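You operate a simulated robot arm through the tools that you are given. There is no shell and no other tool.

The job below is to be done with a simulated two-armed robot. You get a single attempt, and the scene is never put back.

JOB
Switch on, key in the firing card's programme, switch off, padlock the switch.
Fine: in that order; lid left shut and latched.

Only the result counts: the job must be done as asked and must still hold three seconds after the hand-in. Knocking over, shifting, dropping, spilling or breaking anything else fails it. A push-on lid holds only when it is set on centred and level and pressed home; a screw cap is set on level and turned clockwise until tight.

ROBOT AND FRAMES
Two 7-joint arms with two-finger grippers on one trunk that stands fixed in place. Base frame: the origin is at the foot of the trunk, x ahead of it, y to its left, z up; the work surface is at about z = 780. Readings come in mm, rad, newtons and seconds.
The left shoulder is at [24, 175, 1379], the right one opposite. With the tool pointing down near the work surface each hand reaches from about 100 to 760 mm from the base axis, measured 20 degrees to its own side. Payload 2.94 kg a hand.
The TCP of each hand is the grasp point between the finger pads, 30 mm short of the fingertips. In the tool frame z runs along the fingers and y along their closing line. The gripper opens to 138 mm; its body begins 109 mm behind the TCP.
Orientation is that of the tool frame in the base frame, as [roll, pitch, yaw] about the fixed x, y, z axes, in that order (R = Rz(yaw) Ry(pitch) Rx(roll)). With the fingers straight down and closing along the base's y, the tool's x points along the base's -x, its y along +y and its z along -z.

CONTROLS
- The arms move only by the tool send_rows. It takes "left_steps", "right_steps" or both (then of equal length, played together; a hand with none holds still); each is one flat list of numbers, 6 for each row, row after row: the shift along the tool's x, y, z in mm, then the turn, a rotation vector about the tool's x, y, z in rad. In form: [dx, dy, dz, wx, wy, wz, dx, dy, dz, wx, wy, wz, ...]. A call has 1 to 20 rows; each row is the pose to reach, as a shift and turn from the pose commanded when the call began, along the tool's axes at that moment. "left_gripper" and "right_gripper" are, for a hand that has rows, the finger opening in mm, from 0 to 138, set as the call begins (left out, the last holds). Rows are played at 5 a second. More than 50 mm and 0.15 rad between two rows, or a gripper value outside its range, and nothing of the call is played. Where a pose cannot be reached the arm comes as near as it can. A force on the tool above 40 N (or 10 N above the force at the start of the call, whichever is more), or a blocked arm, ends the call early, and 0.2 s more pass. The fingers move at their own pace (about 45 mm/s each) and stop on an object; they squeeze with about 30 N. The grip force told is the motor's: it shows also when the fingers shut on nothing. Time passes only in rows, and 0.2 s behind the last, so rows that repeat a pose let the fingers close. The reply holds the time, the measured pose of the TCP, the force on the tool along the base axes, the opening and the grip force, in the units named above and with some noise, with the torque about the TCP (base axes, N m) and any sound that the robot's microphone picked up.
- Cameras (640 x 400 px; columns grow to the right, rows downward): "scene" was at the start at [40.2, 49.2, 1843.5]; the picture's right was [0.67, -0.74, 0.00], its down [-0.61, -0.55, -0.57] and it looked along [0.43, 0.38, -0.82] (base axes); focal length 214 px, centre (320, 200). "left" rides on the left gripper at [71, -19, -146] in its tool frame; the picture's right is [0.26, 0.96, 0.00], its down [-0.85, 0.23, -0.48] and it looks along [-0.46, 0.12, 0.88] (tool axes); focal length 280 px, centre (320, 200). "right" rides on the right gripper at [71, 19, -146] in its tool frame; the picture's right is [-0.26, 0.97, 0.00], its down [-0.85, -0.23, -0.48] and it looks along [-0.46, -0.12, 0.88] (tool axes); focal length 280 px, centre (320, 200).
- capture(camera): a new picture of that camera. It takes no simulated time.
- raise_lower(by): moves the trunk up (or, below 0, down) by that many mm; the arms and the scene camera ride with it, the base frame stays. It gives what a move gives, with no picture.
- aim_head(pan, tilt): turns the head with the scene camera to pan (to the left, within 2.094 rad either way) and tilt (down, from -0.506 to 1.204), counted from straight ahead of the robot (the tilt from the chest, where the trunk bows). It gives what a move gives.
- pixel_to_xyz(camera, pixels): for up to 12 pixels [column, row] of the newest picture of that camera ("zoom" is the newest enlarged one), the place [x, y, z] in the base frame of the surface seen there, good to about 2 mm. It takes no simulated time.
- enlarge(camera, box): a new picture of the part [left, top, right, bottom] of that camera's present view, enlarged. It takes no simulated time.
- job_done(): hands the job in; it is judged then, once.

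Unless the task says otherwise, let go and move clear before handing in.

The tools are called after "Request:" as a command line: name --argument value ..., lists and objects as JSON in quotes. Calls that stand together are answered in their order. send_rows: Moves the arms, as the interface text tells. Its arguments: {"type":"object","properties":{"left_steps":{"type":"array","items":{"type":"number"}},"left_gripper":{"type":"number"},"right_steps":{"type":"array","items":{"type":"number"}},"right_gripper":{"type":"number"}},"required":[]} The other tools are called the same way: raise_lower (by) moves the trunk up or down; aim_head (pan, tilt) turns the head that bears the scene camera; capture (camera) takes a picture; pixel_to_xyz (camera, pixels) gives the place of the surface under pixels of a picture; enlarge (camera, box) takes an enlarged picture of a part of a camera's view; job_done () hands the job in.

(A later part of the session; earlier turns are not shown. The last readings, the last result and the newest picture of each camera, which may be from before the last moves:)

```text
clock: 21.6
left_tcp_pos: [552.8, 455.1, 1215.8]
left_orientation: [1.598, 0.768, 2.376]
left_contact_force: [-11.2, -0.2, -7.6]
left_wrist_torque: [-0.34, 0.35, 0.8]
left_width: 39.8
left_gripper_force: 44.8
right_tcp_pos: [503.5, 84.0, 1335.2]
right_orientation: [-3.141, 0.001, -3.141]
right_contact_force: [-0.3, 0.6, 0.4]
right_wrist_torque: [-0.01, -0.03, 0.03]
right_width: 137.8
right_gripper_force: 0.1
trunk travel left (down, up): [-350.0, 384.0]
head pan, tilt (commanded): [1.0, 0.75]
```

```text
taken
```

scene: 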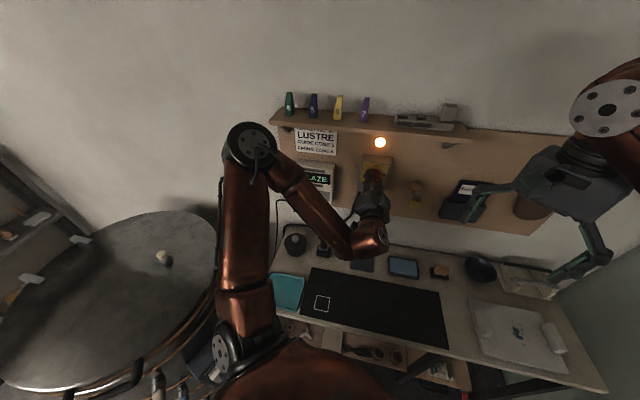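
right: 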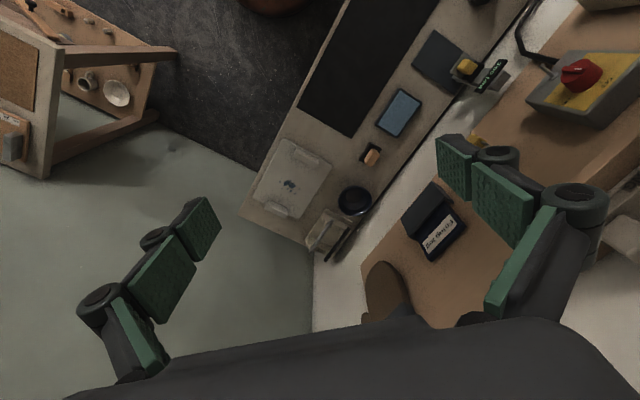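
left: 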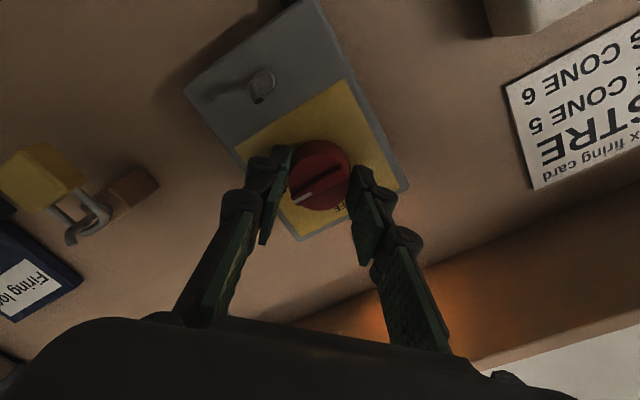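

The lamp at (380,142) is lit and the display reads "…LAZE". The switch is on; I'll read the display.

Request:
enlarge --camera "scene" --box '[270, 120, 400, 220]'

Request:
enlarge --camera "left" --box '[230, 90, 410, 230]'

```text
4.00 times, centred on (335, 170) of scene
```

zoom: 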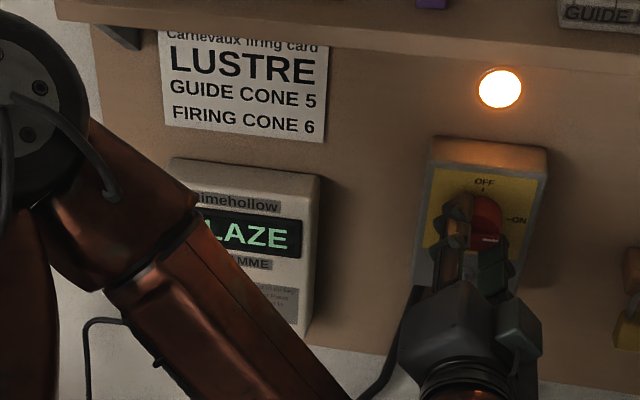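

```text
2.86 times, centred on (320, 160) of left
```

zoom: 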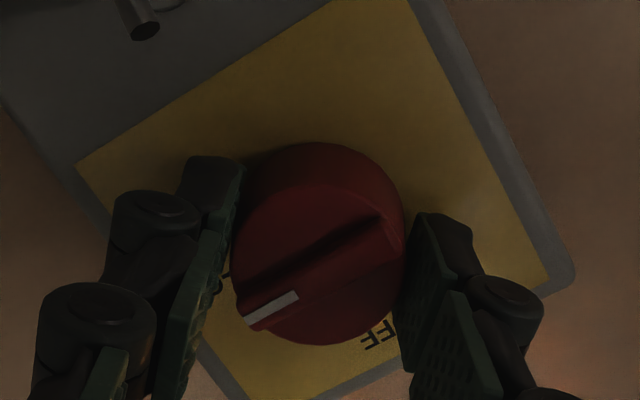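

It reads GLAZE, and the card wants LUSTRE, so the blue button must step the programme. I release the knob and back straight off.

Request:
send_rows --left_steps '[0, 0, 0, 0, 0, 0, 0, 0, 0, 0, 0, 0, 0, 0, 0, 0, 0, 0]' --left_gripper 70

Request:
send_rows --left_steps '[0, 0, -15, 0, 0, 0, 0, 0, -30, 0, 0, 0, 0, 0, -45, 0, 0, 0, 0, 0, -45, 0, 0, 0]'

Request:
capture --camera "left"

Request:
capture --camera "scene"

```text
clock: 22.4
left_tcp_pos: [553.9, 455.0, 1215.6]
left_orientation: [1.597, 0.766, 2.374]
left_contact_force: [0.4, 0.5, -0.3]
left_wrist_torque: [-0.02, -0.03, 0.03]
left_width: 70.0
left_gripper_force: 0.2
right_tcp_pos: [505.2, 81.7, 1334.6]
right_orientation: [3.141, -0.001, -3.141]
right_contact_force: [0.2, -0.1, -0.3]
right_wrist_torque: [0.0, 0.0, 0.02]
right_width: 137.9
right_gripper_force: 0.0
trunk travel left (down, up): [-350.0, 384.0]
head pan, tilt (commanded): [1.0, 0.75]
```

```text
clock: 23.4
left_tcp_pos: [522.9, 423.5, 1218.6]
left_orientation: [1.599, 0.765, 2.374]
left_contact_force: [-0.2, 0.2, -1.1]
left_wrist_torque: [0.03, -0.01, -0.01]
left_width: 70.3
left_gripper_force: 0.0
right_tcp_pos: [504.5, 81.7, 1334.4]
right_orientation: [3.141, -0.001, 3.139]
right_contact_force: [1.0, -0.3, -0.5]
right_wrist_torque: [0.03, -0.01, -0.01]
right_width: 138.5
right_gripper_force: 0.1
trunk travel left (down, up): [-350.0, 384.0]
head pan, tilt (commanded): [1.0, 0.75]
```

```text
taken
```

left: 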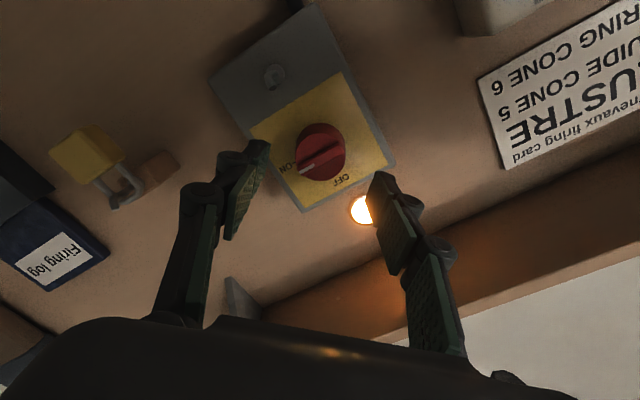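

```text
taken
```

scene: 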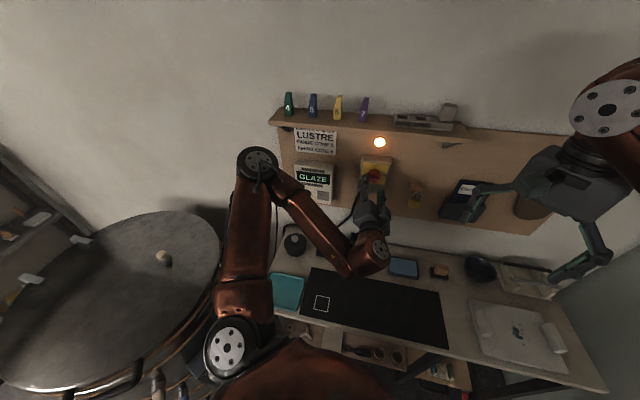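

The pointer rests at ON. Next I roll the hand back to level and carry it in front of the controller, well clear of the panel.

Request:
send_rows --left_steps '[21, 6.6, 0, 0, 0, -0.131, 43, 13, 0, 0, 0, -0.262, 64, 20, 0, 0, 0, -0.393, 85, 26.5, 0, 0, 0, -0.524, 107, 33, 0, 0, 0, -0.655, 128, 40, 0, 0, 0, -0.785, 128, 40, 0, 0, 0, -0.785]' --left_gripper 0

Request:
capture --camera "left"

```text
clock: 25.1
left_tcp_pos: [494.3, 520.6, 1202.0]
left_orientation: [1.731, 1.497, 2.523]
left_contact_force: [1.0, -0.4, -0.1]
left_wrist_torque: [0.0, -0.03, 0.05]
left_width: 0.0
left_gripper_force: 28.5
left hand out of reach, approached as far as the arm can: row 1, 2, 3, 4, 5, 6, 7
right_tcp_pos: [505.7, 81.3, 1332.7]
right_orientation: [-3.141, -0.004, 3.14]
right_contact_force: [0.8, -0.6, -0.1]
right_wrist_torque: [0.0, 0.09, 0.0]
right_width: 138.0
right_gripper_force: 0.1
trunk travel left (down, up): [-350.0, 384.0]
head pan, tilt (commanded): [1.0, 0.75]
```

```text
taken
```

left: 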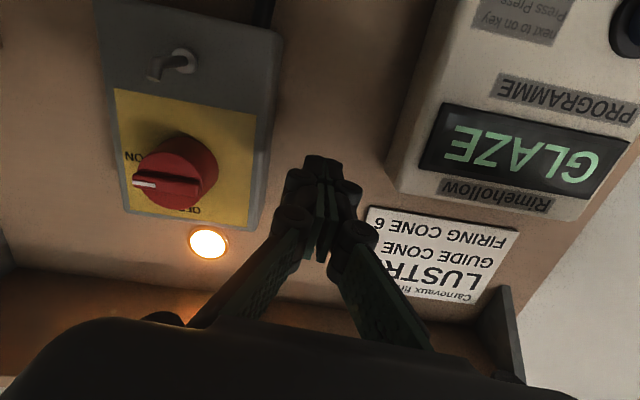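

The hand was pushed out to n≈718 because the wrist cannot fold closer at this height; it stays in free space between the boxes. The picture confirms knob at ON and GLAZE shown. I lower the hand first, which lengthens the arm, then draw back.

Request:
send_rows --left_steps '[22, -1.6, 0, 0, 0, 0, 44, -3.2, 0, 0, 0, 0, 66, -4.8, 0, 0, 0, 0, 88, -6.4, -5, 0, 0, 0, 110, -8, -11, 0, 0, 0, 110, -8, -17, 0, 0, 0]'

Request:
capture --camera "left"

Request:
capture --camera "scene"

```text
clock: 26.4
left_tcp_pos: [479.6, 507.7, 1092.7]
left_orientation: [1.715, 1.497, 2.51]
left_contact_force: [-0.5, -0.1, 0.3]
left_wrist_torque: [-0.01, 0.0, -0.01]
left_width: 0.1
left_gripper_force: 28.4
right_tcp_pos: [503.1, 82.2, 1335.5]
right_orientation: [-3.14, 0.002, 3.141]
right_contact_force: [0.2, 0.1, 0.1]
right_wrist_torque: [-0.03, -0.01, -0.03]
right_width: 138.0
right_gripper_force: 0.0
trunk travel left (down, up): [-350.0, 384.0]
head pan, tilt (commanded): [1.0, 0.75]
```

```text
taken
```

left: 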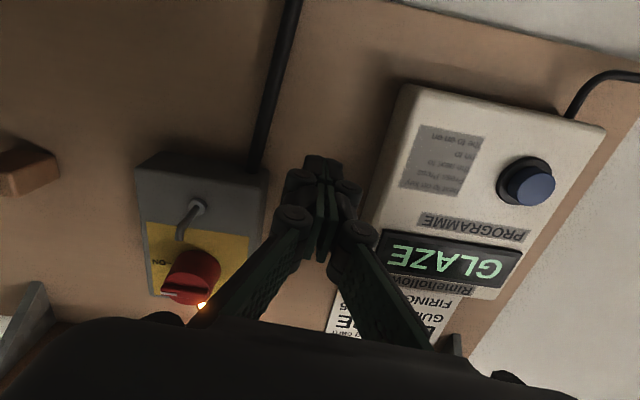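

```text
taken
```

scene: 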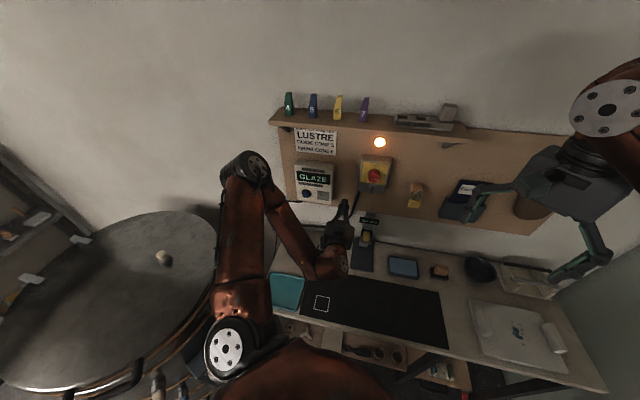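

The hand is now at n=698, t=−20, z=1093 as asked. I measure the blue button.

Request:
enlarge --camera "left" --box '[460, 130, 600, 230]'

Request:
pixel_to_xyz --camera "left" --pixels '[[530, 188], [520, 190], [540, 188], [532, 178], [532, 198], [505, 170], [480, 200], [560, 210], [400, 180], [100, 270], [240, 150], [430, 95]]'

```text
4.00 times, centred on (530, 180) of left
```

zoom: 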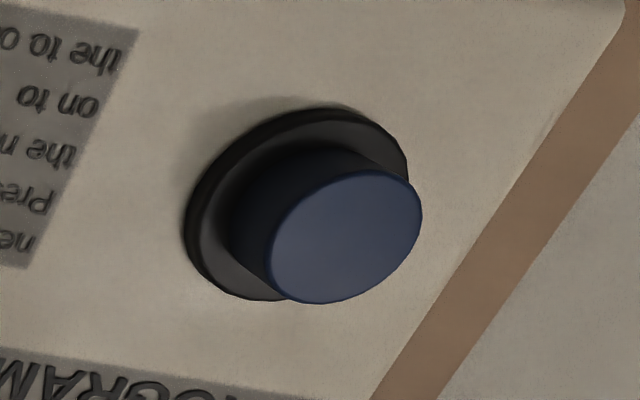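

```text
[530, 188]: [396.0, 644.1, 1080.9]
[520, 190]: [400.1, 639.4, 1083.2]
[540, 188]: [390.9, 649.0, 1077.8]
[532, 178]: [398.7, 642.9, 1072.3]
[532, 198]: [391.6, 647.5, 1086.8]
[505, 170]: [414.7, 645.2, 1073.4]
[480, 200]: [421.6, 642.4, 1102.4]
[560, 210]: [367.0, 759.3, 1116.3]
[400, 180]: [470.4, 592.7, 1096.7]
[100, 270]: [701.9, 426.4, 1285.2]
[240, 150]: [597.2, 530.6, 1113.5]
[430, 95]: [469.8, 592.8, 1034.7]
```

The button's face centre is at n≈735, t≈−179, z≈1080. I raise the trunk 70 mm to give the arm more room, then bring the hand down and left in front of the button at a safe stand-off.

Request:
raise_lower --by 70

Request:
send_rows --left_steps '[25, 8, -1, 0, 0, 0, 50, 16, -2, 0, 0, 0, 75, 24, -4, 0, 0, 0, 80, 55, -6, 0, 0, 0, 80, 90, -8, 0, 0, 0, 80, 90, -8, 0, 0, 0]'

Request:
capture --camera "left"

```text
clock: 27.5
left_tcp_pos: [481.3, 507.1, 1162.0]
left_orientation: [1.726, 1.495, 2.52]
left_contact_force: [0.2, 0.5, 0.8]
left_wrist_torque: [0.02, -0.03, 0.01]
left_width: 0.1
left_gripper_force: 28.5
right_tcp_pos: [505.0, 81.3, 1405.0]
right_orientation: [3.141, -0.002, -3.141]
right_contact_force: [0.1, 0.1, -0.8]
right_wrist_torque: [0.0, 0.03, 0.01]
right_width: 138.0
right_gripper_force: 0.1
trunk travel left (down, up): [-420.0, 314.0]
head pan, tilt (commanded): [1.0, 0.75]
```

```text
clock: 28.9
left_tcp_pos: [406.7, 566.1, 1090.7]
left_orientation: [1.715, 1.495, 2.506]
left_contact_force: [-0.2, 0.1, 1.2]
left_wrist_torque: [0.02, -0.03, 0.06]
left_width: 0.0
left_gripper_force: 28.1
right_tcp_pos: [505.4, 80.9, 1404.3]
right_orientation: [-3.14, -0.004, -3.141]
right_contact_force: [0.7, -1.2, -0.7]
right_wrist_torque: [0.01, 0.02, 0.0]
right_width: 138.2
right_gripper_force: 0.1
trunk travel left (down, up): [-420.0, 314.0]
head pan, tilt (commanded): [1.0, 0.75]
```

```text
taken
```

left: 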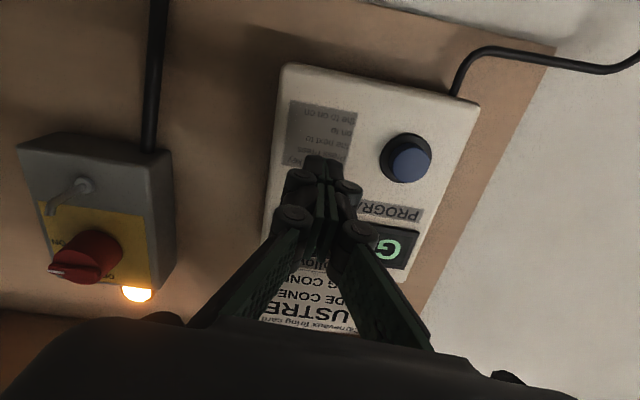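

Request:
send_rows --left_steps '[8, 33, 1, 0, 0, 0, 15.5, 65.3, 2, 0, 0, 0, 15.5, 65.3, 2, 0, 0, 0]'

Request:
capture --camera "left"

Request:
capture --camera "scene"

```text
clock: 29.7
left_tcp_pos: [362.3, 614.5, 1078.9]
left_orientation: [1.721, 1.494, 2.511]
left_contact_force: [0.4, -0.4, 0.4]
left_wrist_torque: [-0.02, 0.0, 0.03]
left_width: 0.0
left_gripper_force: 28.5
right_tcp_pos: [505.3, 81.0, 1403.1]
right_orientation: [-3.141, -0.002, 3.141]
right_contact_force: [0.1, 0.0, 0.8]
right_wrist_torque: [0.02, 0.04, 0.0]
right_width: 137.9
right_gripper_force: 0.1
trunk travel left (down, up): [-420.0, 314.0]
head pan, tilt (commanded): [1.0, 0.75]
```

```text
taken
```

left: 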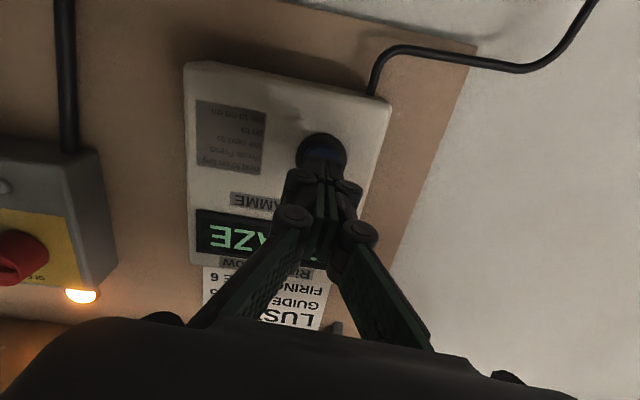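

```text
taken
```

scene: 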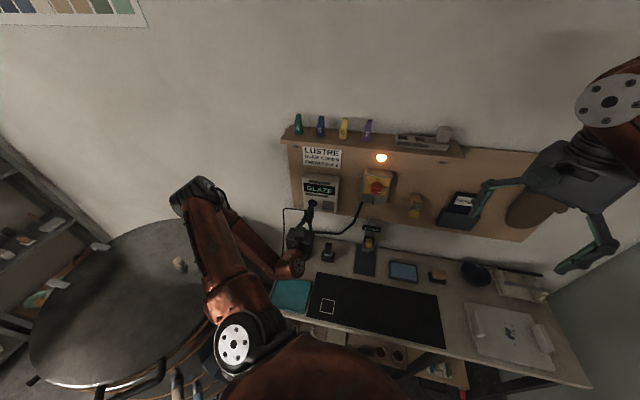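

The scene camera sees GLAZE and the fingertips sit right in front of the button. I press gently in steps and watch force and display.

Request:
send_rows --left_steps '[0, 0, 10, 0, 0, 0, 0, 0, 14, 0, 0, 0, 0, 0, 17, 0, 0, 0, 0, 0, 19, 0, 0, 0]'

Request:
capture --camera "left"

Request:
enlarge --camera "scene" --box '[280, 140, 410, 240]'

```text
clock: 30.7
left_tcp_pos: [373.4, 629.8, 1079.1]
left_orientation: [1.713, 1.494, 2.506]
left_contact_force: [-0.6, 0.0, -0.4]
left_wrist_torque: [0.0, 0.0, 0.02]
left_width: 0.0
left_gripper_force: 29.2
right_tcp_pos: [503.7, 82.5, 1404.8]
right_orientation: [-3.141, 0.001, 3.141]
right_contact_force: [-0.3, -0.2, 0.3]
right_wrist_torque: [-0.01, -0.03, 0.0]
right_width: 138.0
right_gripper_force: 0.1
trunk travel left (down, up): [-420.0, 314.0]
head pan, tilt (commanded): [1.0, 0.75]
```

```text
taken
```

left: 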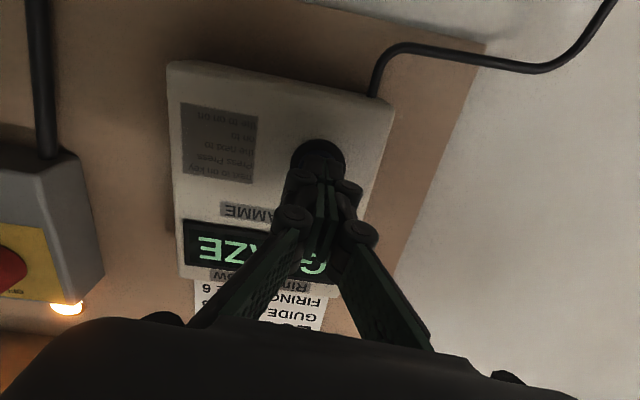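

```text
4.00 times, centred on (345, 190) of scene
```

zoom: 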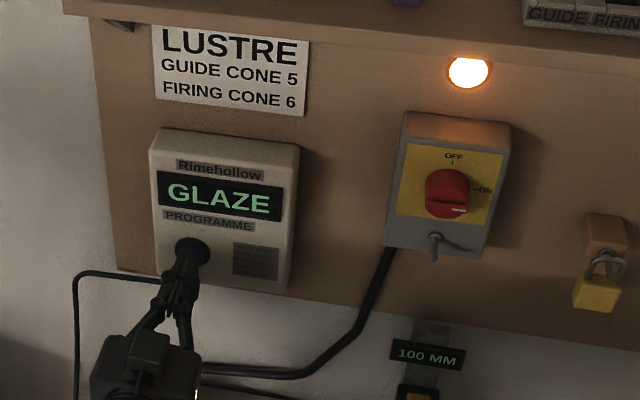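

No contact force yet at TCP n=709. I continue in 2 mm steps.

Request:
send_rows --left_steps '[0, 0, 2, 0, 0, 0, 0, 0, 4, 0, 0, 0]'

Request:
enlarge --camera "scene" --box '[280, 140, 410, 240]'

Request:
enlarge --camera "left" --box '[240, 110, 400, 210]'

```text
clock: 31.3
left_tcp_pos: [375.4, 632.4, 1078.6]
left_orientation: [1.717, 1.497, 2.509]
left_contact_force: [-1.6, -0.8, -1.2]
left_wrist_torque: [0.01, 0.02, 0.01]
left_width: 6.2
left_gripper_force: 28.6
right_tcp_pos: [502.7, 82.2, 1405.8]
right_orientation: [3.141, 0.0, -3.14]
right_contact_force: [0.8, -0.2, -0.2]
right_wrist_torque: [0.02, -0.03, 0.0]
right_width: 137.8
right_gripper_force: 0.0
trunk travel left (down, up): [-420.0, 314.0]
head pan, tilt (commanded): [1.0, 0.75]
```

```text
4.00 times, centred on (345, 190) of scene
```

zoom: 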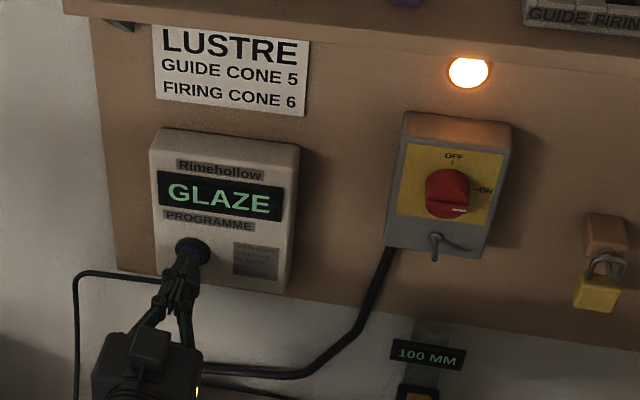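

```text
4.00 times, centred on (320, 160) of left
```

zoom: 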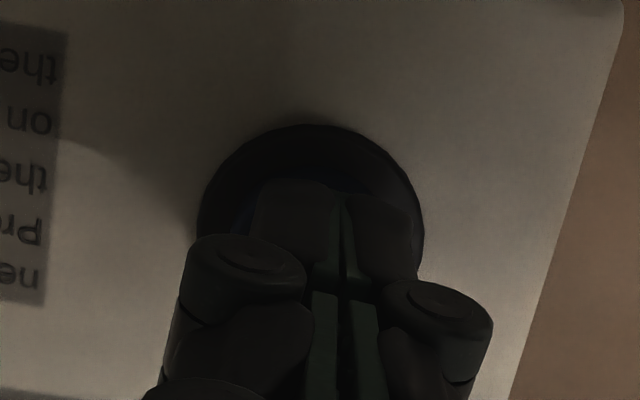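

Request:
send_rows --left_steps '[0, 0, 0, 0, 0, 0, 0, 0, 2, 0, 0, 0]'

Request:
enlarge --camera "scene" --box '[280, 140, 410, 240]'

Request:
enlarge --camera "left" --box '[240, 110, 400, 210]'

```text
clock: 31.9
left_tcp_pos: [376.9, 633.4, 1079.6]
left_orientation: [1.709, 1.496, 2.499]
left_contact_force: [-2.0, -2.2, 0.2]
left_wrist_torque: [0.01, -0.04, -0.01]
left_width: 6.3
left_gripper_force: 28.2
right_tcp_pos: [503.2, 82.4, 1405.0]
right_orientation: [3.141, 0.001, -3.141]
right_contact_force: [-0.7, -1.0, -0.1]
right_wrist_torque: [-0.03, 0.02, -0.01]
right_width: 138.0
right_gripper_force: 0.1
trunk travel left (down, up): [-420.0, 314.0]
head pan, tilt (commanded): [1.0, 0.75]
heard: click
```

```text
4.00 times, centred on (345, 190) of scene
```

zoom: 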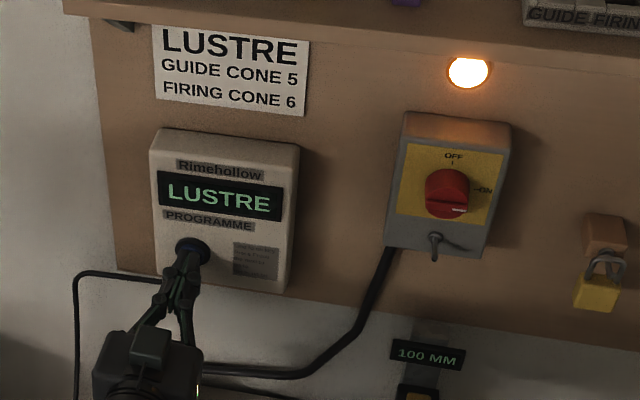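

```text
4.00 times, centred on (320, 160) of left
```

zoom: 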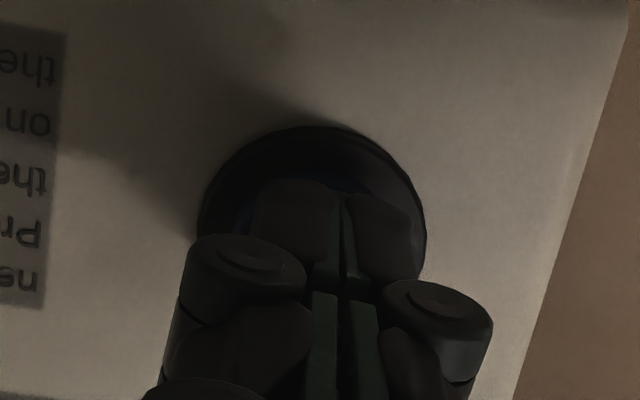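

A click was heard and the display now reads LUSTRE. I back straight off and confirm that it stays.

Request:
send_rows --left_steps '[0, 0, -10, 0, 0, 0, 0, 0, -22, 0, 0, 0, 0, 0, -28, 0, 0, 0, 0, 0, -28, 0, 0, 0]'

Request:
enlarge --camera "scene" --box '[280, 140, 410, 240]'

```text
clock: 32.9
left_tcp_pos: [357.9, 613.1, 1079.5]
left_orientation: [1.718, 1.495, 2.51]
left_contact_force: [-0.7, -0.4, 0.2]
left_wrist_torque: [0.01, 0.01, -0.02]
left_width: 0.0
left_gripper_force: 28.1
right_tcp_pos: [503.3, 82.7, 1404.1]
right_orientation: [3.141, 0.0, 3.141]
right_contact_force: [-0.3, -0.3, -1.0]
right_wrist_torque: [0.03, 0.04, -0.03]
right_width: 138.4
right_gripper_force: 0.2
trunk travel left (down, up): [-420.0, 314.0]
head pan, tilt (commanded): [1.0, 0.75]
```

```text
4.00 times, centred on (345, 190) of scene
```

zoom: 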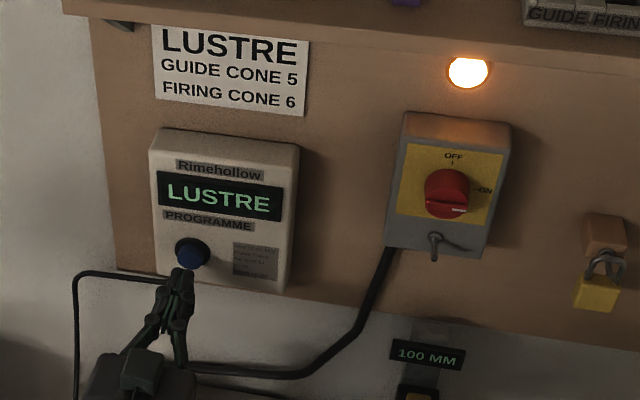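

LUSTRE stays lit. Before moving back to the switch I check the height gauge's position below the panel for clearance.

Request:
pixel_to_xyz --camera "zoom" --pixels '[[428, 352], [430, 330], [418, 394], [435, 240], [437, 256], [605, 265], [598, 300], [605, 235], [580, 292], [618, 296], [470, 75], [450, 118]]'

Request:
send_rows --left_steps '[-5, -40, 0, 0, 0, 0, -9, -80, 1, 0, 0, 0, -15, -120, 2, 0, 0, 0, -20, -160, 3, 0, 0, 0, -20, -160, 3, 0, 0, 0]'

```text
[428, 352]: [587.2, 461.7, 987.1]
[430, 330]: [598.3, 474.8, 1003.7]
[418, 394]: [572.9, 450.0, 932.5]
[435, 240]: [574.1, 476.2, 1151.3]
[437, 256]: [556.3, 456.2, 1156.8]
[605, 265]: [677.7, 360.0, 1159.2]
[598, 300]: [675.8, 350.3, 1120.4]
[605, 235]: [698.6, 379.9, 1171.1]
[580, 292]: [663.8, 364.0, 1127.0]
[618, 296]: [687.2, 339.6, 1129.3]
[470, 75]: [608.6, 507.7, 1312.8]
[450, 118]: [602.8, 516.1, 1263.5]
```

```text
clock: 34.1
left_tcp_pos: [474.1, 504.2, 1088.5]
left_orientation: [1.718, 1.495, 2.509]
left_contact_force: [-0.6, 0.0, 1.2]
left_wrist_torque: [0.0, -0.01, -0.01]
left_width: 0.0
left_gripper_force: 28.1
right_tcp_pos: [504.4, 83.2, 1404.7]
right_orientation: [-3.139, 0.0, -3.14]
right_contact_force: [-0.6, 0.1, -0.8]
right_wrist_torque: [-0.03, 0.0, -0.01]
right_width: 137.9
right_gripper_force: 0.1
trunk travel left (down, up): [-420.0, 314.0]
head pan, tilt (commanded): [1.0, 0.75]
```

The gauge tops out at z≈1004, so passing at z≈1090 is clear. I slide right in front of the switch's lower part, drawn back to n≈670, then roll +45°.

Request:
send_rows --left_steps '[-4, -30, -7, 0, 0, 0, -10, -60, -15, 0, 0, 0, -17.8, -90, -22, 0, 0, 0, -17.8, -90, -22, 0, 0, 0.13, -17.8, -90, -22, 0, 0, 0.26, -17.8, -90, -22, 0, 0, 0.39, -17.8, -90, -22, 0, 0, 0.52, -17.8, -90, -22, 0, 0, 0.65, -17.8, -90, -22, 0, 0, 0.785, -17.8, -90, -22, 0, 0, 0.785]'

Request:
capture --camera "left"

```text
clock: 36.3
left_tcp_pos: [525.2, 422.9, 1098.8]
left_orientation: [1.584, 0.71, 2.374]
left_contact_force: [-0.3, -0.1, 1.3]
left_wrist_torque: [-0.01, -0.03, 0.05]
left_width: 0.0
left_gripper_force: 28.4
right_tcp_pos: [503.7, 80.8, 1404.4]
right_orientation: [3.14, 0.0, 3.141]
right_contact_force: [-0.6, -0.1, 0.2]
right_wrist_torque: [-0.02, -0.01, -0.03]
right_width: 138.0
right_gripper_force: 0.1
trunk travel left (down, up): [-420.0, 314.0]
head pan, tilt (commanded): [1.0, 0.75]
```

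```text
taken
```

left: 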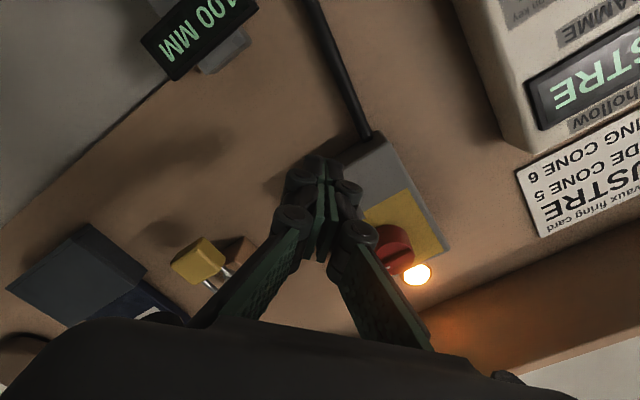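

The hand is rolled at n=670, t=72, z=1099. I lower the trunk 70 mm (the pose used before), then raise the open hand in front of the knob.

Request:
raise_lower --by -70

Request:
send_rows --left_steps '[-14, 15, 0, 0, 0, 0, -29, 33, 0, 0, 0, 0, -43, 50, 1, 0, 0, 0, -57, 66, 1, 0, 0, 0, -57, 66, 1, 0, 0, 0]' --left_gripper 70

```text
clock: 37.5
left_tcp_pos: [524.0, 444.8, 1055.0]
left_orientation: [1.455, 0.599, 2.294]
left_contact_force: [-0.2, -0.4, -0.3]
left_wrist_torque: [0.01, -0.02, -0.02]
left_width: 0.0
left_gripper_force: 28.0
right_tcp_pos: [503.7, 81.4, 1333.6]
right_orientation: [3.141, 0.001, -3.141]
right_contact_force: [0.5, -0.8, 0.6]
right_wrist_torque: [-0.01, -0.03, -0.03]
right_width: 138.2
right_gripper_force: 0.0
trunk travel left (down, up): [-350.0, 385.0]
head pan, tilt (commanded): [1.0, 0.75]
stopped: the arm was blocked; the commanded pose is now the measured one
```

```text
clock: 38.7
left_tcp_pos: [524.1, 431.3, 1138.4]
left_orientation: [1.462, 0.604, 2.3]
left_contact_force: [0.1, -0.6, -0.3]
left_wrist_torque: [0.0, 0.0, -0.02]
left_width: 70.0
left_gripper_force: 0.0
right_tcp_pos: [503.8, 80.5, 1334.1]
right_orientation: [3.141, 0.0, -3.141]
right_contact_force: [-0.2, 0.0, -0.4]
right_wrist_torque: [0.01, -0.04, -0.01]
right_width: 137.8
right_gripper_force: 0.1
trunk travel left (down, up): [-350.0, 385.0]
head pan, tilt (commanded): [1.0, 0.75]
```

The arm was blocked while the trunk went down – something touched. I check the scene for what it met and whether anything moved.

Request:
capture --camera "scene"

Request:
capture --camera "left"

Request:
capture --camera "right"

```text
taken
```

scene: 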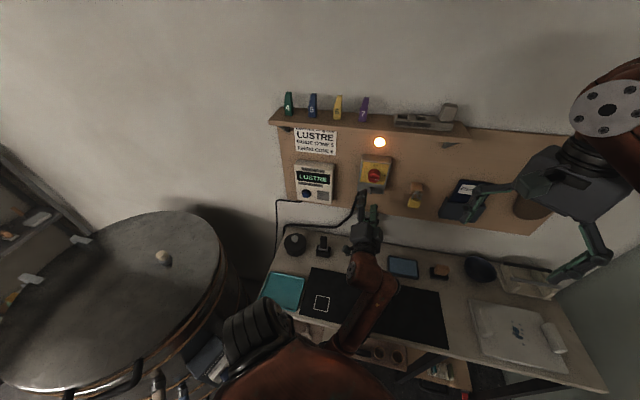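

```text
taken
```

left: 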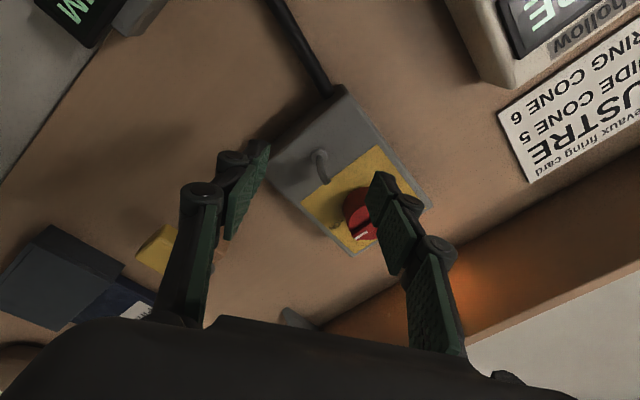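

```text
taken
```

right: 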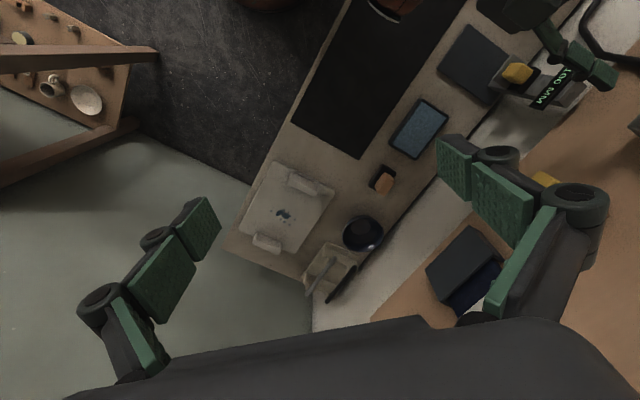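

Request:
enlarge --camera "scene" --box '[130, 240, 330, 400]'

Request:
pixel_to_xyz --camera "scene" --pixels '[[255, 325], [225, 340], [290, 310], [210, 355], [280, 290], [370, 290], [350, 330], [365, 230], [140, 370], [265, 360]]'

```text
2.50 times, centred on (230, 320) of scene
```

zoom: 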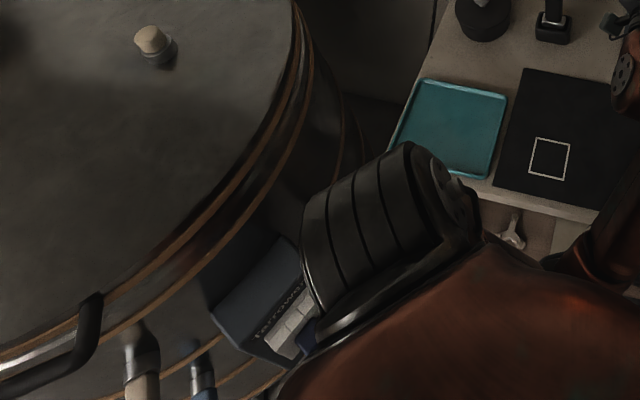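

```text
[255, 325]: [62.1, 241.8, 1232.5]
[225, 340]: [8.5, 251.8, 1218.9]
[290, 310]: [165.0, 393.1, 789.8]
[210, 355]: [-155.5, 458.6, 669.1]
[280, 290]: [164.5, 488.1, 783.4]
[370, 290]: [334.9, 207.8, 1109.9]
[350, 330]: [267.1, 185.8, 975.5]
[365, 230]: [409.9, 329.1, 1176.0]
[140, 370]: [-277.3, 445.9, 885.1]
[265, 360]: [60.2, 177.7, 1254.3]
```

The arm has folded so that its elbow now hangs low in front of the trunk. I look straight down at that area to see what it touches.

Request:
aim_head --pan 0.6 --tilt 1.2

Request:
capture --camera "scene"

```text
clock: 39.6
left_tcp_pos: [525.3, 431.1, 1138.3]
left_orientation: [1.461, 0.604, 2.299]
left_contact_force: [0.4, -0.5, -0.5]
left_wrist_torque: [0.0, -0.01, 0.02]
left_width: 69.7
left_gripper_force: 0.1
right_tcp_pos: [504.2, 81.1, 1334.5]
right_orientation: [-3.14, 0.0, 3.141]
right_contact_force: [0.3, 0.5, -0.8]
right_wrist_torque: [0.0, 0.02, 0.05]
right_width: 138.2
right_gripper_force: 0.0
trunk travel left (down, up): [-350.0, 385.0]
head pan, tilt (commanded): [0.6, 1.201]
```

```text
taken
```

scene: 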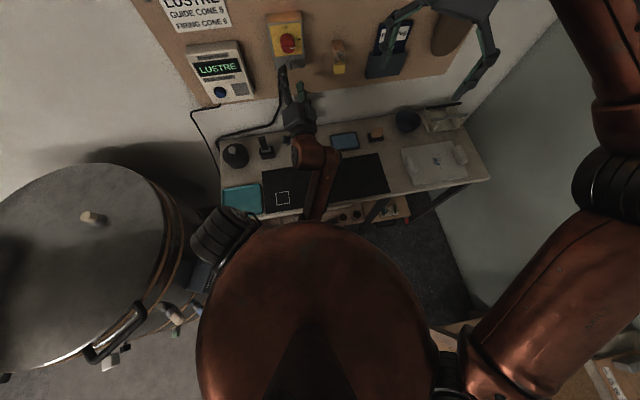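

Request:
pixel_to_xyz --camera "scene" --pixels '[[318, 205], [314, 218], [280, 213], [345, 206], [350, 218], [260, 216], [380, 215], [310, 165], [215, 225], [240, 198], [345, 142], [375, 136]]'

Request:
enlarge --camera "scene" --box '[200, 130, 400, 255]'

```text
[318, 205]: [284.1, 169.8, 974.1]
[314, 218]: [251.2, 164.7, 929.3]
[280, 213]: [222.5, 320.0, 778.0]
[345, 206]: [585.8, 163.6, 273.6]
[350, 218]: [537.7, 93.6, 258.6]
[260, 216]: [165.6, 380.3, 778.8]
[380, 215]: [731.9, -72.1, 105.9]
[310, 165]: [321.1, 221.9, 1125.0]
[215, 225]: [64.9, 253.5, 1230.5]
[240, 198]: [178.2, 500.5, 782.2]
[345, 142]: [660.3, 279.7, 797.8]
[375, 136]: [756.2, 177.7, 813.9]
```

```text
3.20 times, centred on (300, 192) of scene
```

zoom: 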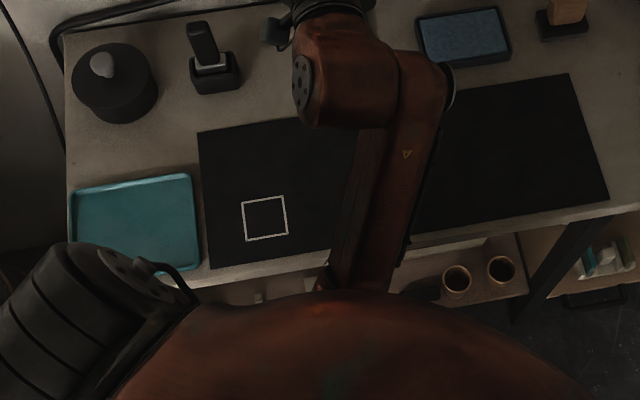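

The elbow hangs clear of the desk (desk front at n≈384, forearm at n≈300) and no object has moved. I carry on in this configuration, levelling the hand and raising it to the knob height in small steps.

Request:
send_rows --left_steps '[-12, 15, 1, 0.018, 0.013, -0.041, -23, 30, 1.5, 0.036, 0.026, -0.082, -35, 45, 2, 0.055, 0.04, -0.123, -46, 60, 3, 0.073, 0.053, -0.164, -46, 60, 3, 0.073, 0.053, -0.164]'

Request:
capture --camera "left"

Request:
capture --camera "scene"

```text
clock: 40.8
left_tcp_pos: [525.2, 427.1, 1214.0]
left_orientation: [1.572, 0.771, 2.355]
left_contact_force: [0.4, -0.4, -0.6]
left_wrist_torque: [0.02, -0.04, 0.02]
left_width: 69.9
left_gripper_force: 0.1
right_tcp_pos: [504.1, 81.4, 1333.8]
right_orientation: [-3.141, -0.001, 3.141]
right_contact_force: [-0.5, -0.4, -0.2]
right_wrist_torque: [-0.01, 0.01, -0.03]
right_width: 137.9
right_gripper_force: 0.0
trunk travel left (down, up): [-350.0, 385.0]
head pan, tilt (commanded): [0.6, 1.201]
```

```text
taken
```

left: 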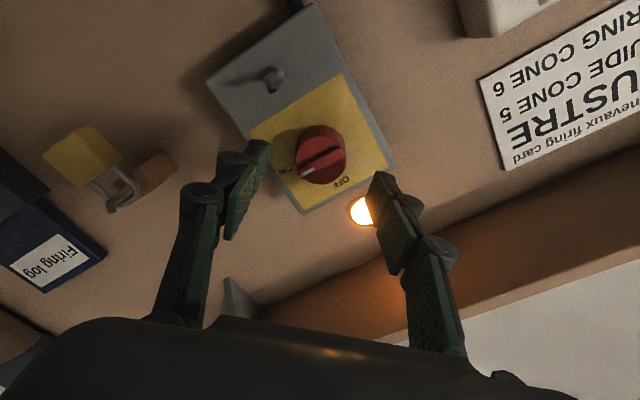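

```text
taken
```

scene: 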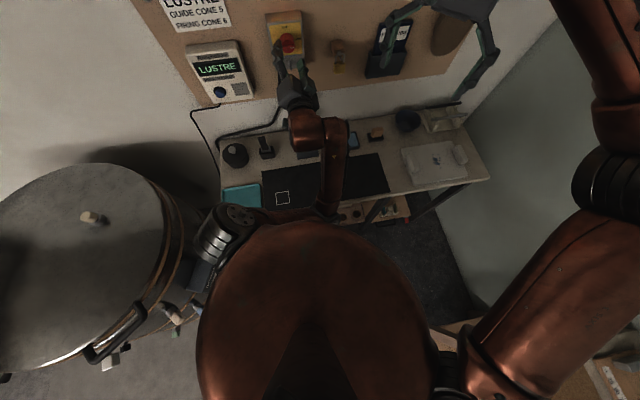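

Request:
pixel_to_xyz --camera "scene" --pixels '[[332, 205], [325, 215], [300, 213], [280, 215], [250, 215], [335, 160], [305, 125]]'

Request:
enlarge --camera "scene" --box '[180, 130, 400, 270]'

Request:
enlarge --camera "left" --box '[230, 90, 410, 230]'

```text
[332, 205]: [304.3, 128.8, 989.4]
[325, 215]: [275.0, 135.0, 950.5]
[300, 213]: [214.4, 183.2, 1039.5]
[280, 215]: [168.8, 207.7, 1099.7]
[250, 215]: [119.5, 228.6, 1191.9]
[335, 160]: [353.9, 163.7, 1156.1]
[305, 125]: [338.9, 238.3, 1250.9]
```

```text
2.86 times, centred on (290, 200) of scene
```

zoom: 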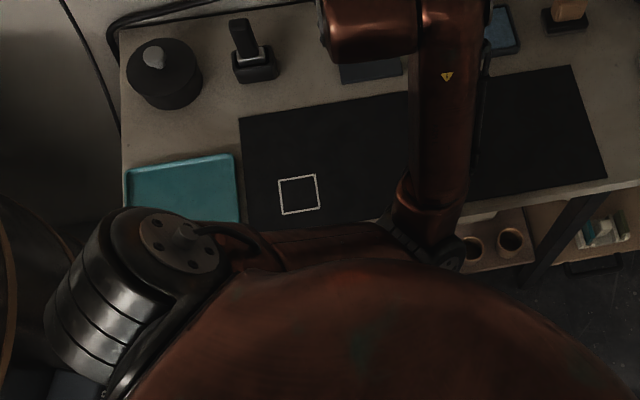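

```text
2.86 times, centred on (320, 160) of left
```

zoom: 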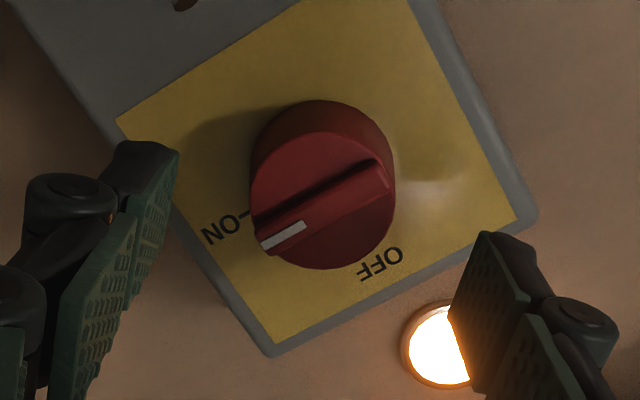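

The elbow sits around (290,130,960), free of the desk. The knob shows centred within 3 mm, so I go in 40 mm onto the knob and close.

Request:
send_rows --left_steps '[-2, 0.7, 14, 0, 0, 0, -2, 0.7, 28, 0, 0, 0, -2, 0.7, 40, 0, 0, 0, -2, 0.7, 40, 0, 0, 0]'

Request:
send_rows --left_steps '[0, 0, 0, 0, 0, 0, 0, 0, 0, 0, 0, 0, 0, 0, 0, 0, 0, 0, 0, 0, 0, 0, 0, 0]' --left_gripper 20

Request:
enlarge --camera "left" --box '[230, 90, 410, 230]'

```text
clock: 41.8
left_tcp_pos: [554.0, 454.0, 1218.0]
left_orientation: [1.57, 0.769, 2.352]
left_contact_force: [-0.1, -0.5, -0.9]
left_wrist_torque: [0.0, 0.03, 0.0]
left_width: 69.9
left_gripper_force: 0.1
right_tcp_pos: [503.8, 81.1, 1334.6]
right_orientation: [3.141, 0.0, 3.141]
right_contact_force: [-1.0, 0.1, -0.3]
right_wrist_torque: [-0.03, -0.01, -0.02]
right_width: 137.9
right_gripper_force: 0.0
trunk travel left (down, up): [-350.0, 385.0]
head pan, tilt (commanded): [0.6, 1.201]
```

```text
clock: 42.8
left_tcp_pos: [555.0, 453.6, 1216.9]
left_orientation: [1.572, 0.77, 2.355]
left_contact_force: [-0.6, -0.6, -1.0]
left_wrist_torque: [-0.04, 0.02, -0.02]
left_width: 39.8
left_gripper_force: 44.6
right_tcp_pos: [503.7, 81.9, 1334.4]
right_orientation: [3.141, 0.0, -3.141]
right_contact_force: [0.6, -0.5, -0.5]
right_wrist_torque: [0.01, 0.0, 0.01]
right_width: 138.2
right_gripper_force: 0.1
trunk travel left (down, up): [-350.0, 385.0]
head pan, tilt (commanded): [0.6, 1.201]
```

```text
2.86 times, centred on (320, 160) of left
```

zoom: 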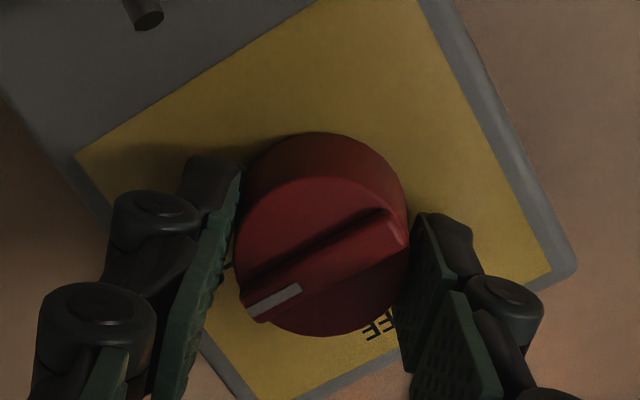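

The grip is on the knob at 40 mm. I turn it back anticlockwise in short calls, watching for reach limits.

Request:
send_rows --left_steps '[0, 0, 0, 0, 0, -0.13, 0, 0, 0, 0, 0, -0.26, 0, 0, 0, 0, 0, -0.39]'

```text
clock: 43.6
left_tcp_pos: [554.9, 454.6, 1217.4]
left_orientation: [1.57, 1.163, 2.354]
left_contact_force: [-0.2, -0.7, 0.1]
left_wrist_torque: [0.05, -0.06, 0.02]
left_width: 40.0
left_gripper_force: 45.3
right_tcp_pos: [504.0, 80.4, 1333.4]
right_orientation: [3.141, -0.001, -3.142]
right_contact_force: [0.5, 0.1, -0.9]
right_wrist_torque: [-0.01, 0.06, 0.03]
right_width: 137.8
right_gripper_force: 0.0
trunk travel left (down, up): [-350.0, 385.0]
head pan, tilt (commanded): [0.6, 1.201]
```

Request:
send_rows --left_steps '[0, 0, 0, 0, 0, -0.13, 0, 0, 0, 0, 0, -0.26, 0, 0, 0, 0, 0, -0.39]'

Request:
enlarge --camera "left" --box '[230, 90, 410, 230]'

```text
clock: 44.4
left_tcp_pos: [552.3, 456.0, 1216.8]
left_orientation: [1.523, 1.551, 2.309]
left_contact_force: [-0.9, 0.3, -0.6]
left_wrist_torque: [0.11, -0.13, 0.06]
left_width: 40.0
left_gripper_force: 45.2
right_tcp_pos: [504.6, 82.9, 1334.3]
right_orientation: [-3.141, 0.0, -3.141]
right_contact_force: [0.0, -0.5, -0.4]
right_wrist_torque: [-0.02, 0.01, -0.01]
right_width: 137.9
right_gripper_force: 0.2
trunk travel left (down, up): [-350.0, 385.0]
head pan, tilt (commanded): [0.6, 1.201]
```

```text
2.86 times, centred on (320, 160) of left
```

zoom: 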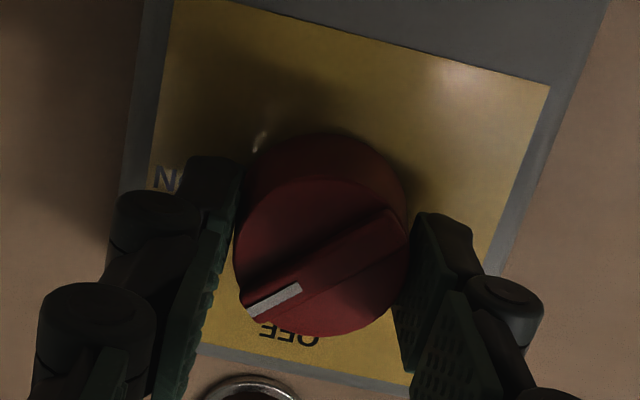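

The knob follows and the lamp (bottom, 250,390) has gone dark. I continue to the full 90°.

Request:
send_rows --left_steps '[0, 0, 0, 0, 0, -0.13, 0, 0, 0, 0, 0, -0.26, 0, 0, 0, 0, 0, -0.39]'

Request:
send_rows --left_steps '[0, 0, 0, 0, 0, -0.13, 0, 0, 0, 0, 0, -0.26, 0, 0, 0, 0, 0, -0.39, 0, 0, 0, 0, 0, -0.41]'

Request:
capture --camera "left"

Request:
enlarge --camera "left" --box '[230, 90, 410, 230]'

```text
clock: 45.0
left_tcp_pos: [553.6, 455.7, 1217.5]
left_orientation: [-1.586, 1.356, -0.798]
left_contact_force: [-10.8, -25.9, -18.2]
left_wrist_torque: [-0.19, 0.2, -0.07]
left_width: 39.9
left_gripper_force: 45.0
right_tcp_pos: [502.3, 77.8, 1334.6]
right_orientation: [3.14, 0.001, 3.14]
right_contact_force: [0.2, 0.2, -0.6]
right_wrist_torque: [-0.01, -0.02, -0.01]
right_width: 137.9
right_gripper_force: 0.0
trunk travel left (down, up): [-350.0, 385.0]
head pan, tilt (commanded): [0.6, 1.201]
stopped in row 3 (left hand): the force on the tool passed its limit at 45 N (the readings are from after the stop); the commanded pose is now the measured one
```

```text
clock: 45.3
left_tcp_pos: [554.2, 454.7, 1217.7]
left_orientation: [-1.588, 1.322, -0.796]
left_contact_force: [-10.0, -27.4, -15.5]
left_wrist_torque: [-0.32, 0.31, -0.09]
left_width: 40.0
left_gripper_force: 45.2
right_tcp_pos: [503.1, 78.2, 1335.1]
right_orientation: [3.14, 0.002, -3.14]
right_contact_force: [-0.5, 0.2, -0.2]
right_wrist_torque: [-0.01, 0.01, 0.01]
right_width: 137.9
right_gripper_force: 0.0
trunk travel left (down, up): [-350.0, 385.0]
head pan, tilt (commanded): [0.6, 1.201]
stopped in row 1 (left hand): the force on the tool passed its limit at 47 N (the readings are from after the stop); the commanded pose is now the measured one
```

```text
taken
```

left: 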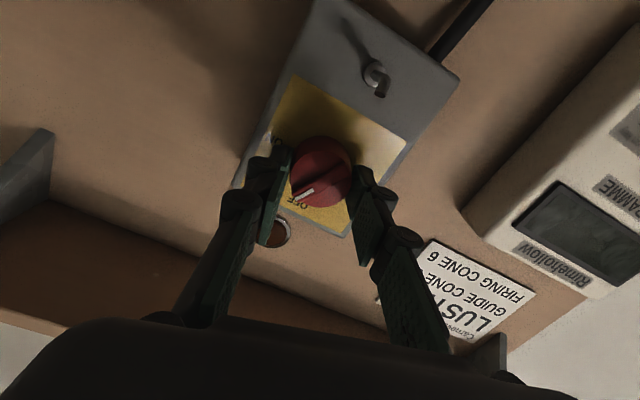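

```text
2.86 times, centred on (320, 160) of left
```

zoom: 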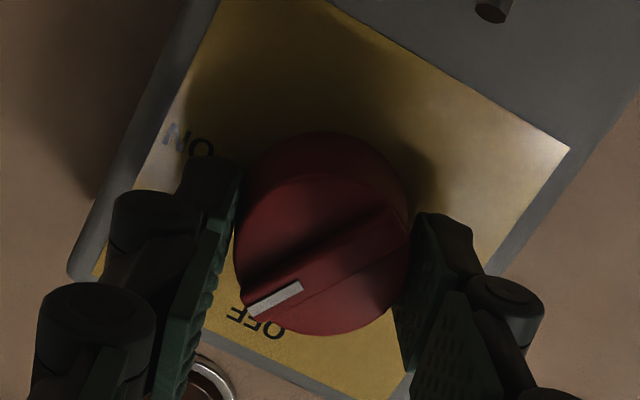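

The force rose to about 45 N at 60° of turn, so the arm itself is binding somewhere, although the lamp and display are off. I look at the arm before doing anything else.

Request:
capture --camera "scene"

Request:
enlarge --camera "scene" --box '[180, 70, 400, 270]'

```text
taken
```

scene: 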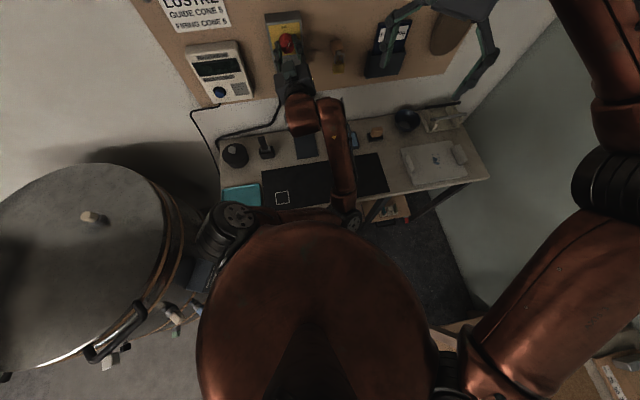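

```text
2.00 times, centred on (290, 170) of scene
```

zoom: 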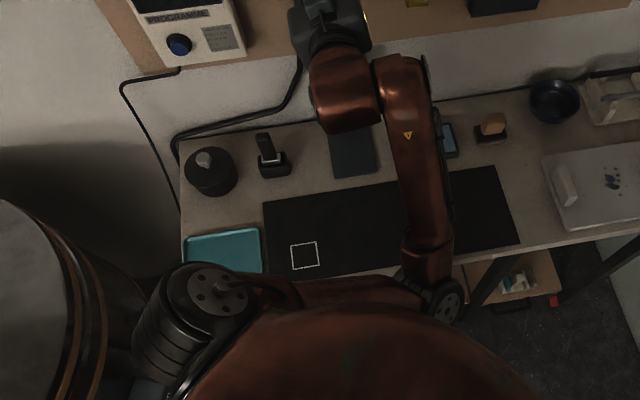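

The upper arm is lying across the chest and binds when the hand rolls further. I relieve the strain with a tiny roll back, then let go, so I can regrip from a better roll angle.

Request:
send_rows --left_steps '[0, 0, 0, 0, 0, 0.03, 0, 0, 0, 0, 0, 0.06]'

```text
clock: 45.9
left_tcp_pos: [553.7, 455.5, 1218.2]
left_orientation: [-1.573, 1.382, -0.783]
left_contact_force: [-5.8, -20.9, -4.3]
left_wrist_torque: [-0.09, 0.01, -0.64]
left_width: 39.8
left_gripper_force: 44.9
right_tcp_pos: [504.9, 77.6, 1335.4]
right_orientation: [3.139, -0.001, 3.141]
right_contact_force: [-0.1, -0.5, 1.2]
right_wrist_torque: [0.04, -0.03, 0.02]
right_width: 138.1
right_gripper_force: 0.0
trunk travel left (down, up): [-350.0, 385.0]
head pan, tilt (commanded): [0.6, 1.201]
```

Request:
send_rows --left_steps '[0, 0, 0, 0, 0, 0, 0, 0, 0, 0, 0, 0, 0, 0, 0, 0, 0, 0]' --left_gripper 66

Request:
enlarge --camera "left" --box '[230, 90, 410, 230]'

```text
clock: 46.7
left_tcp_pos: [553.2, 460.2, 1216.2]
left_orientation: [-1.591, 1.379, -0.797]
left_contact_force: [0.6, 0.9, 0.1]
left_wrist_torque: [-0.02, -0.01, -0.01]
left_width: 66.0
left_gripper_force: 0.0
right_tcp_pos: [504.9, 82.1, 1334.1]
right_orientation: [-3.141, -0.002, -3.14]
right_contact_force: [0.5, 0.7, 0.5]
right_wrist_torque: [0.0, -0.01, -0.02]
right_width: 137.9
right_gripper_force: 0.0
trunk travel left (down, up): [-350.0, 385.0]
head pan, tilt (commanded): [0.6, 1.201]
```

```text
2.86 times, centred on (320, 160) of left
```

zoom: 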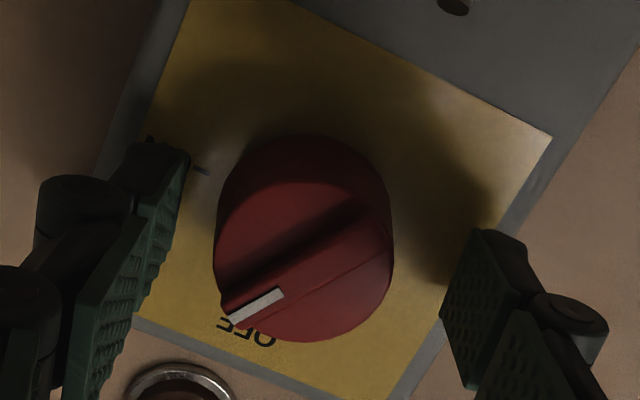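

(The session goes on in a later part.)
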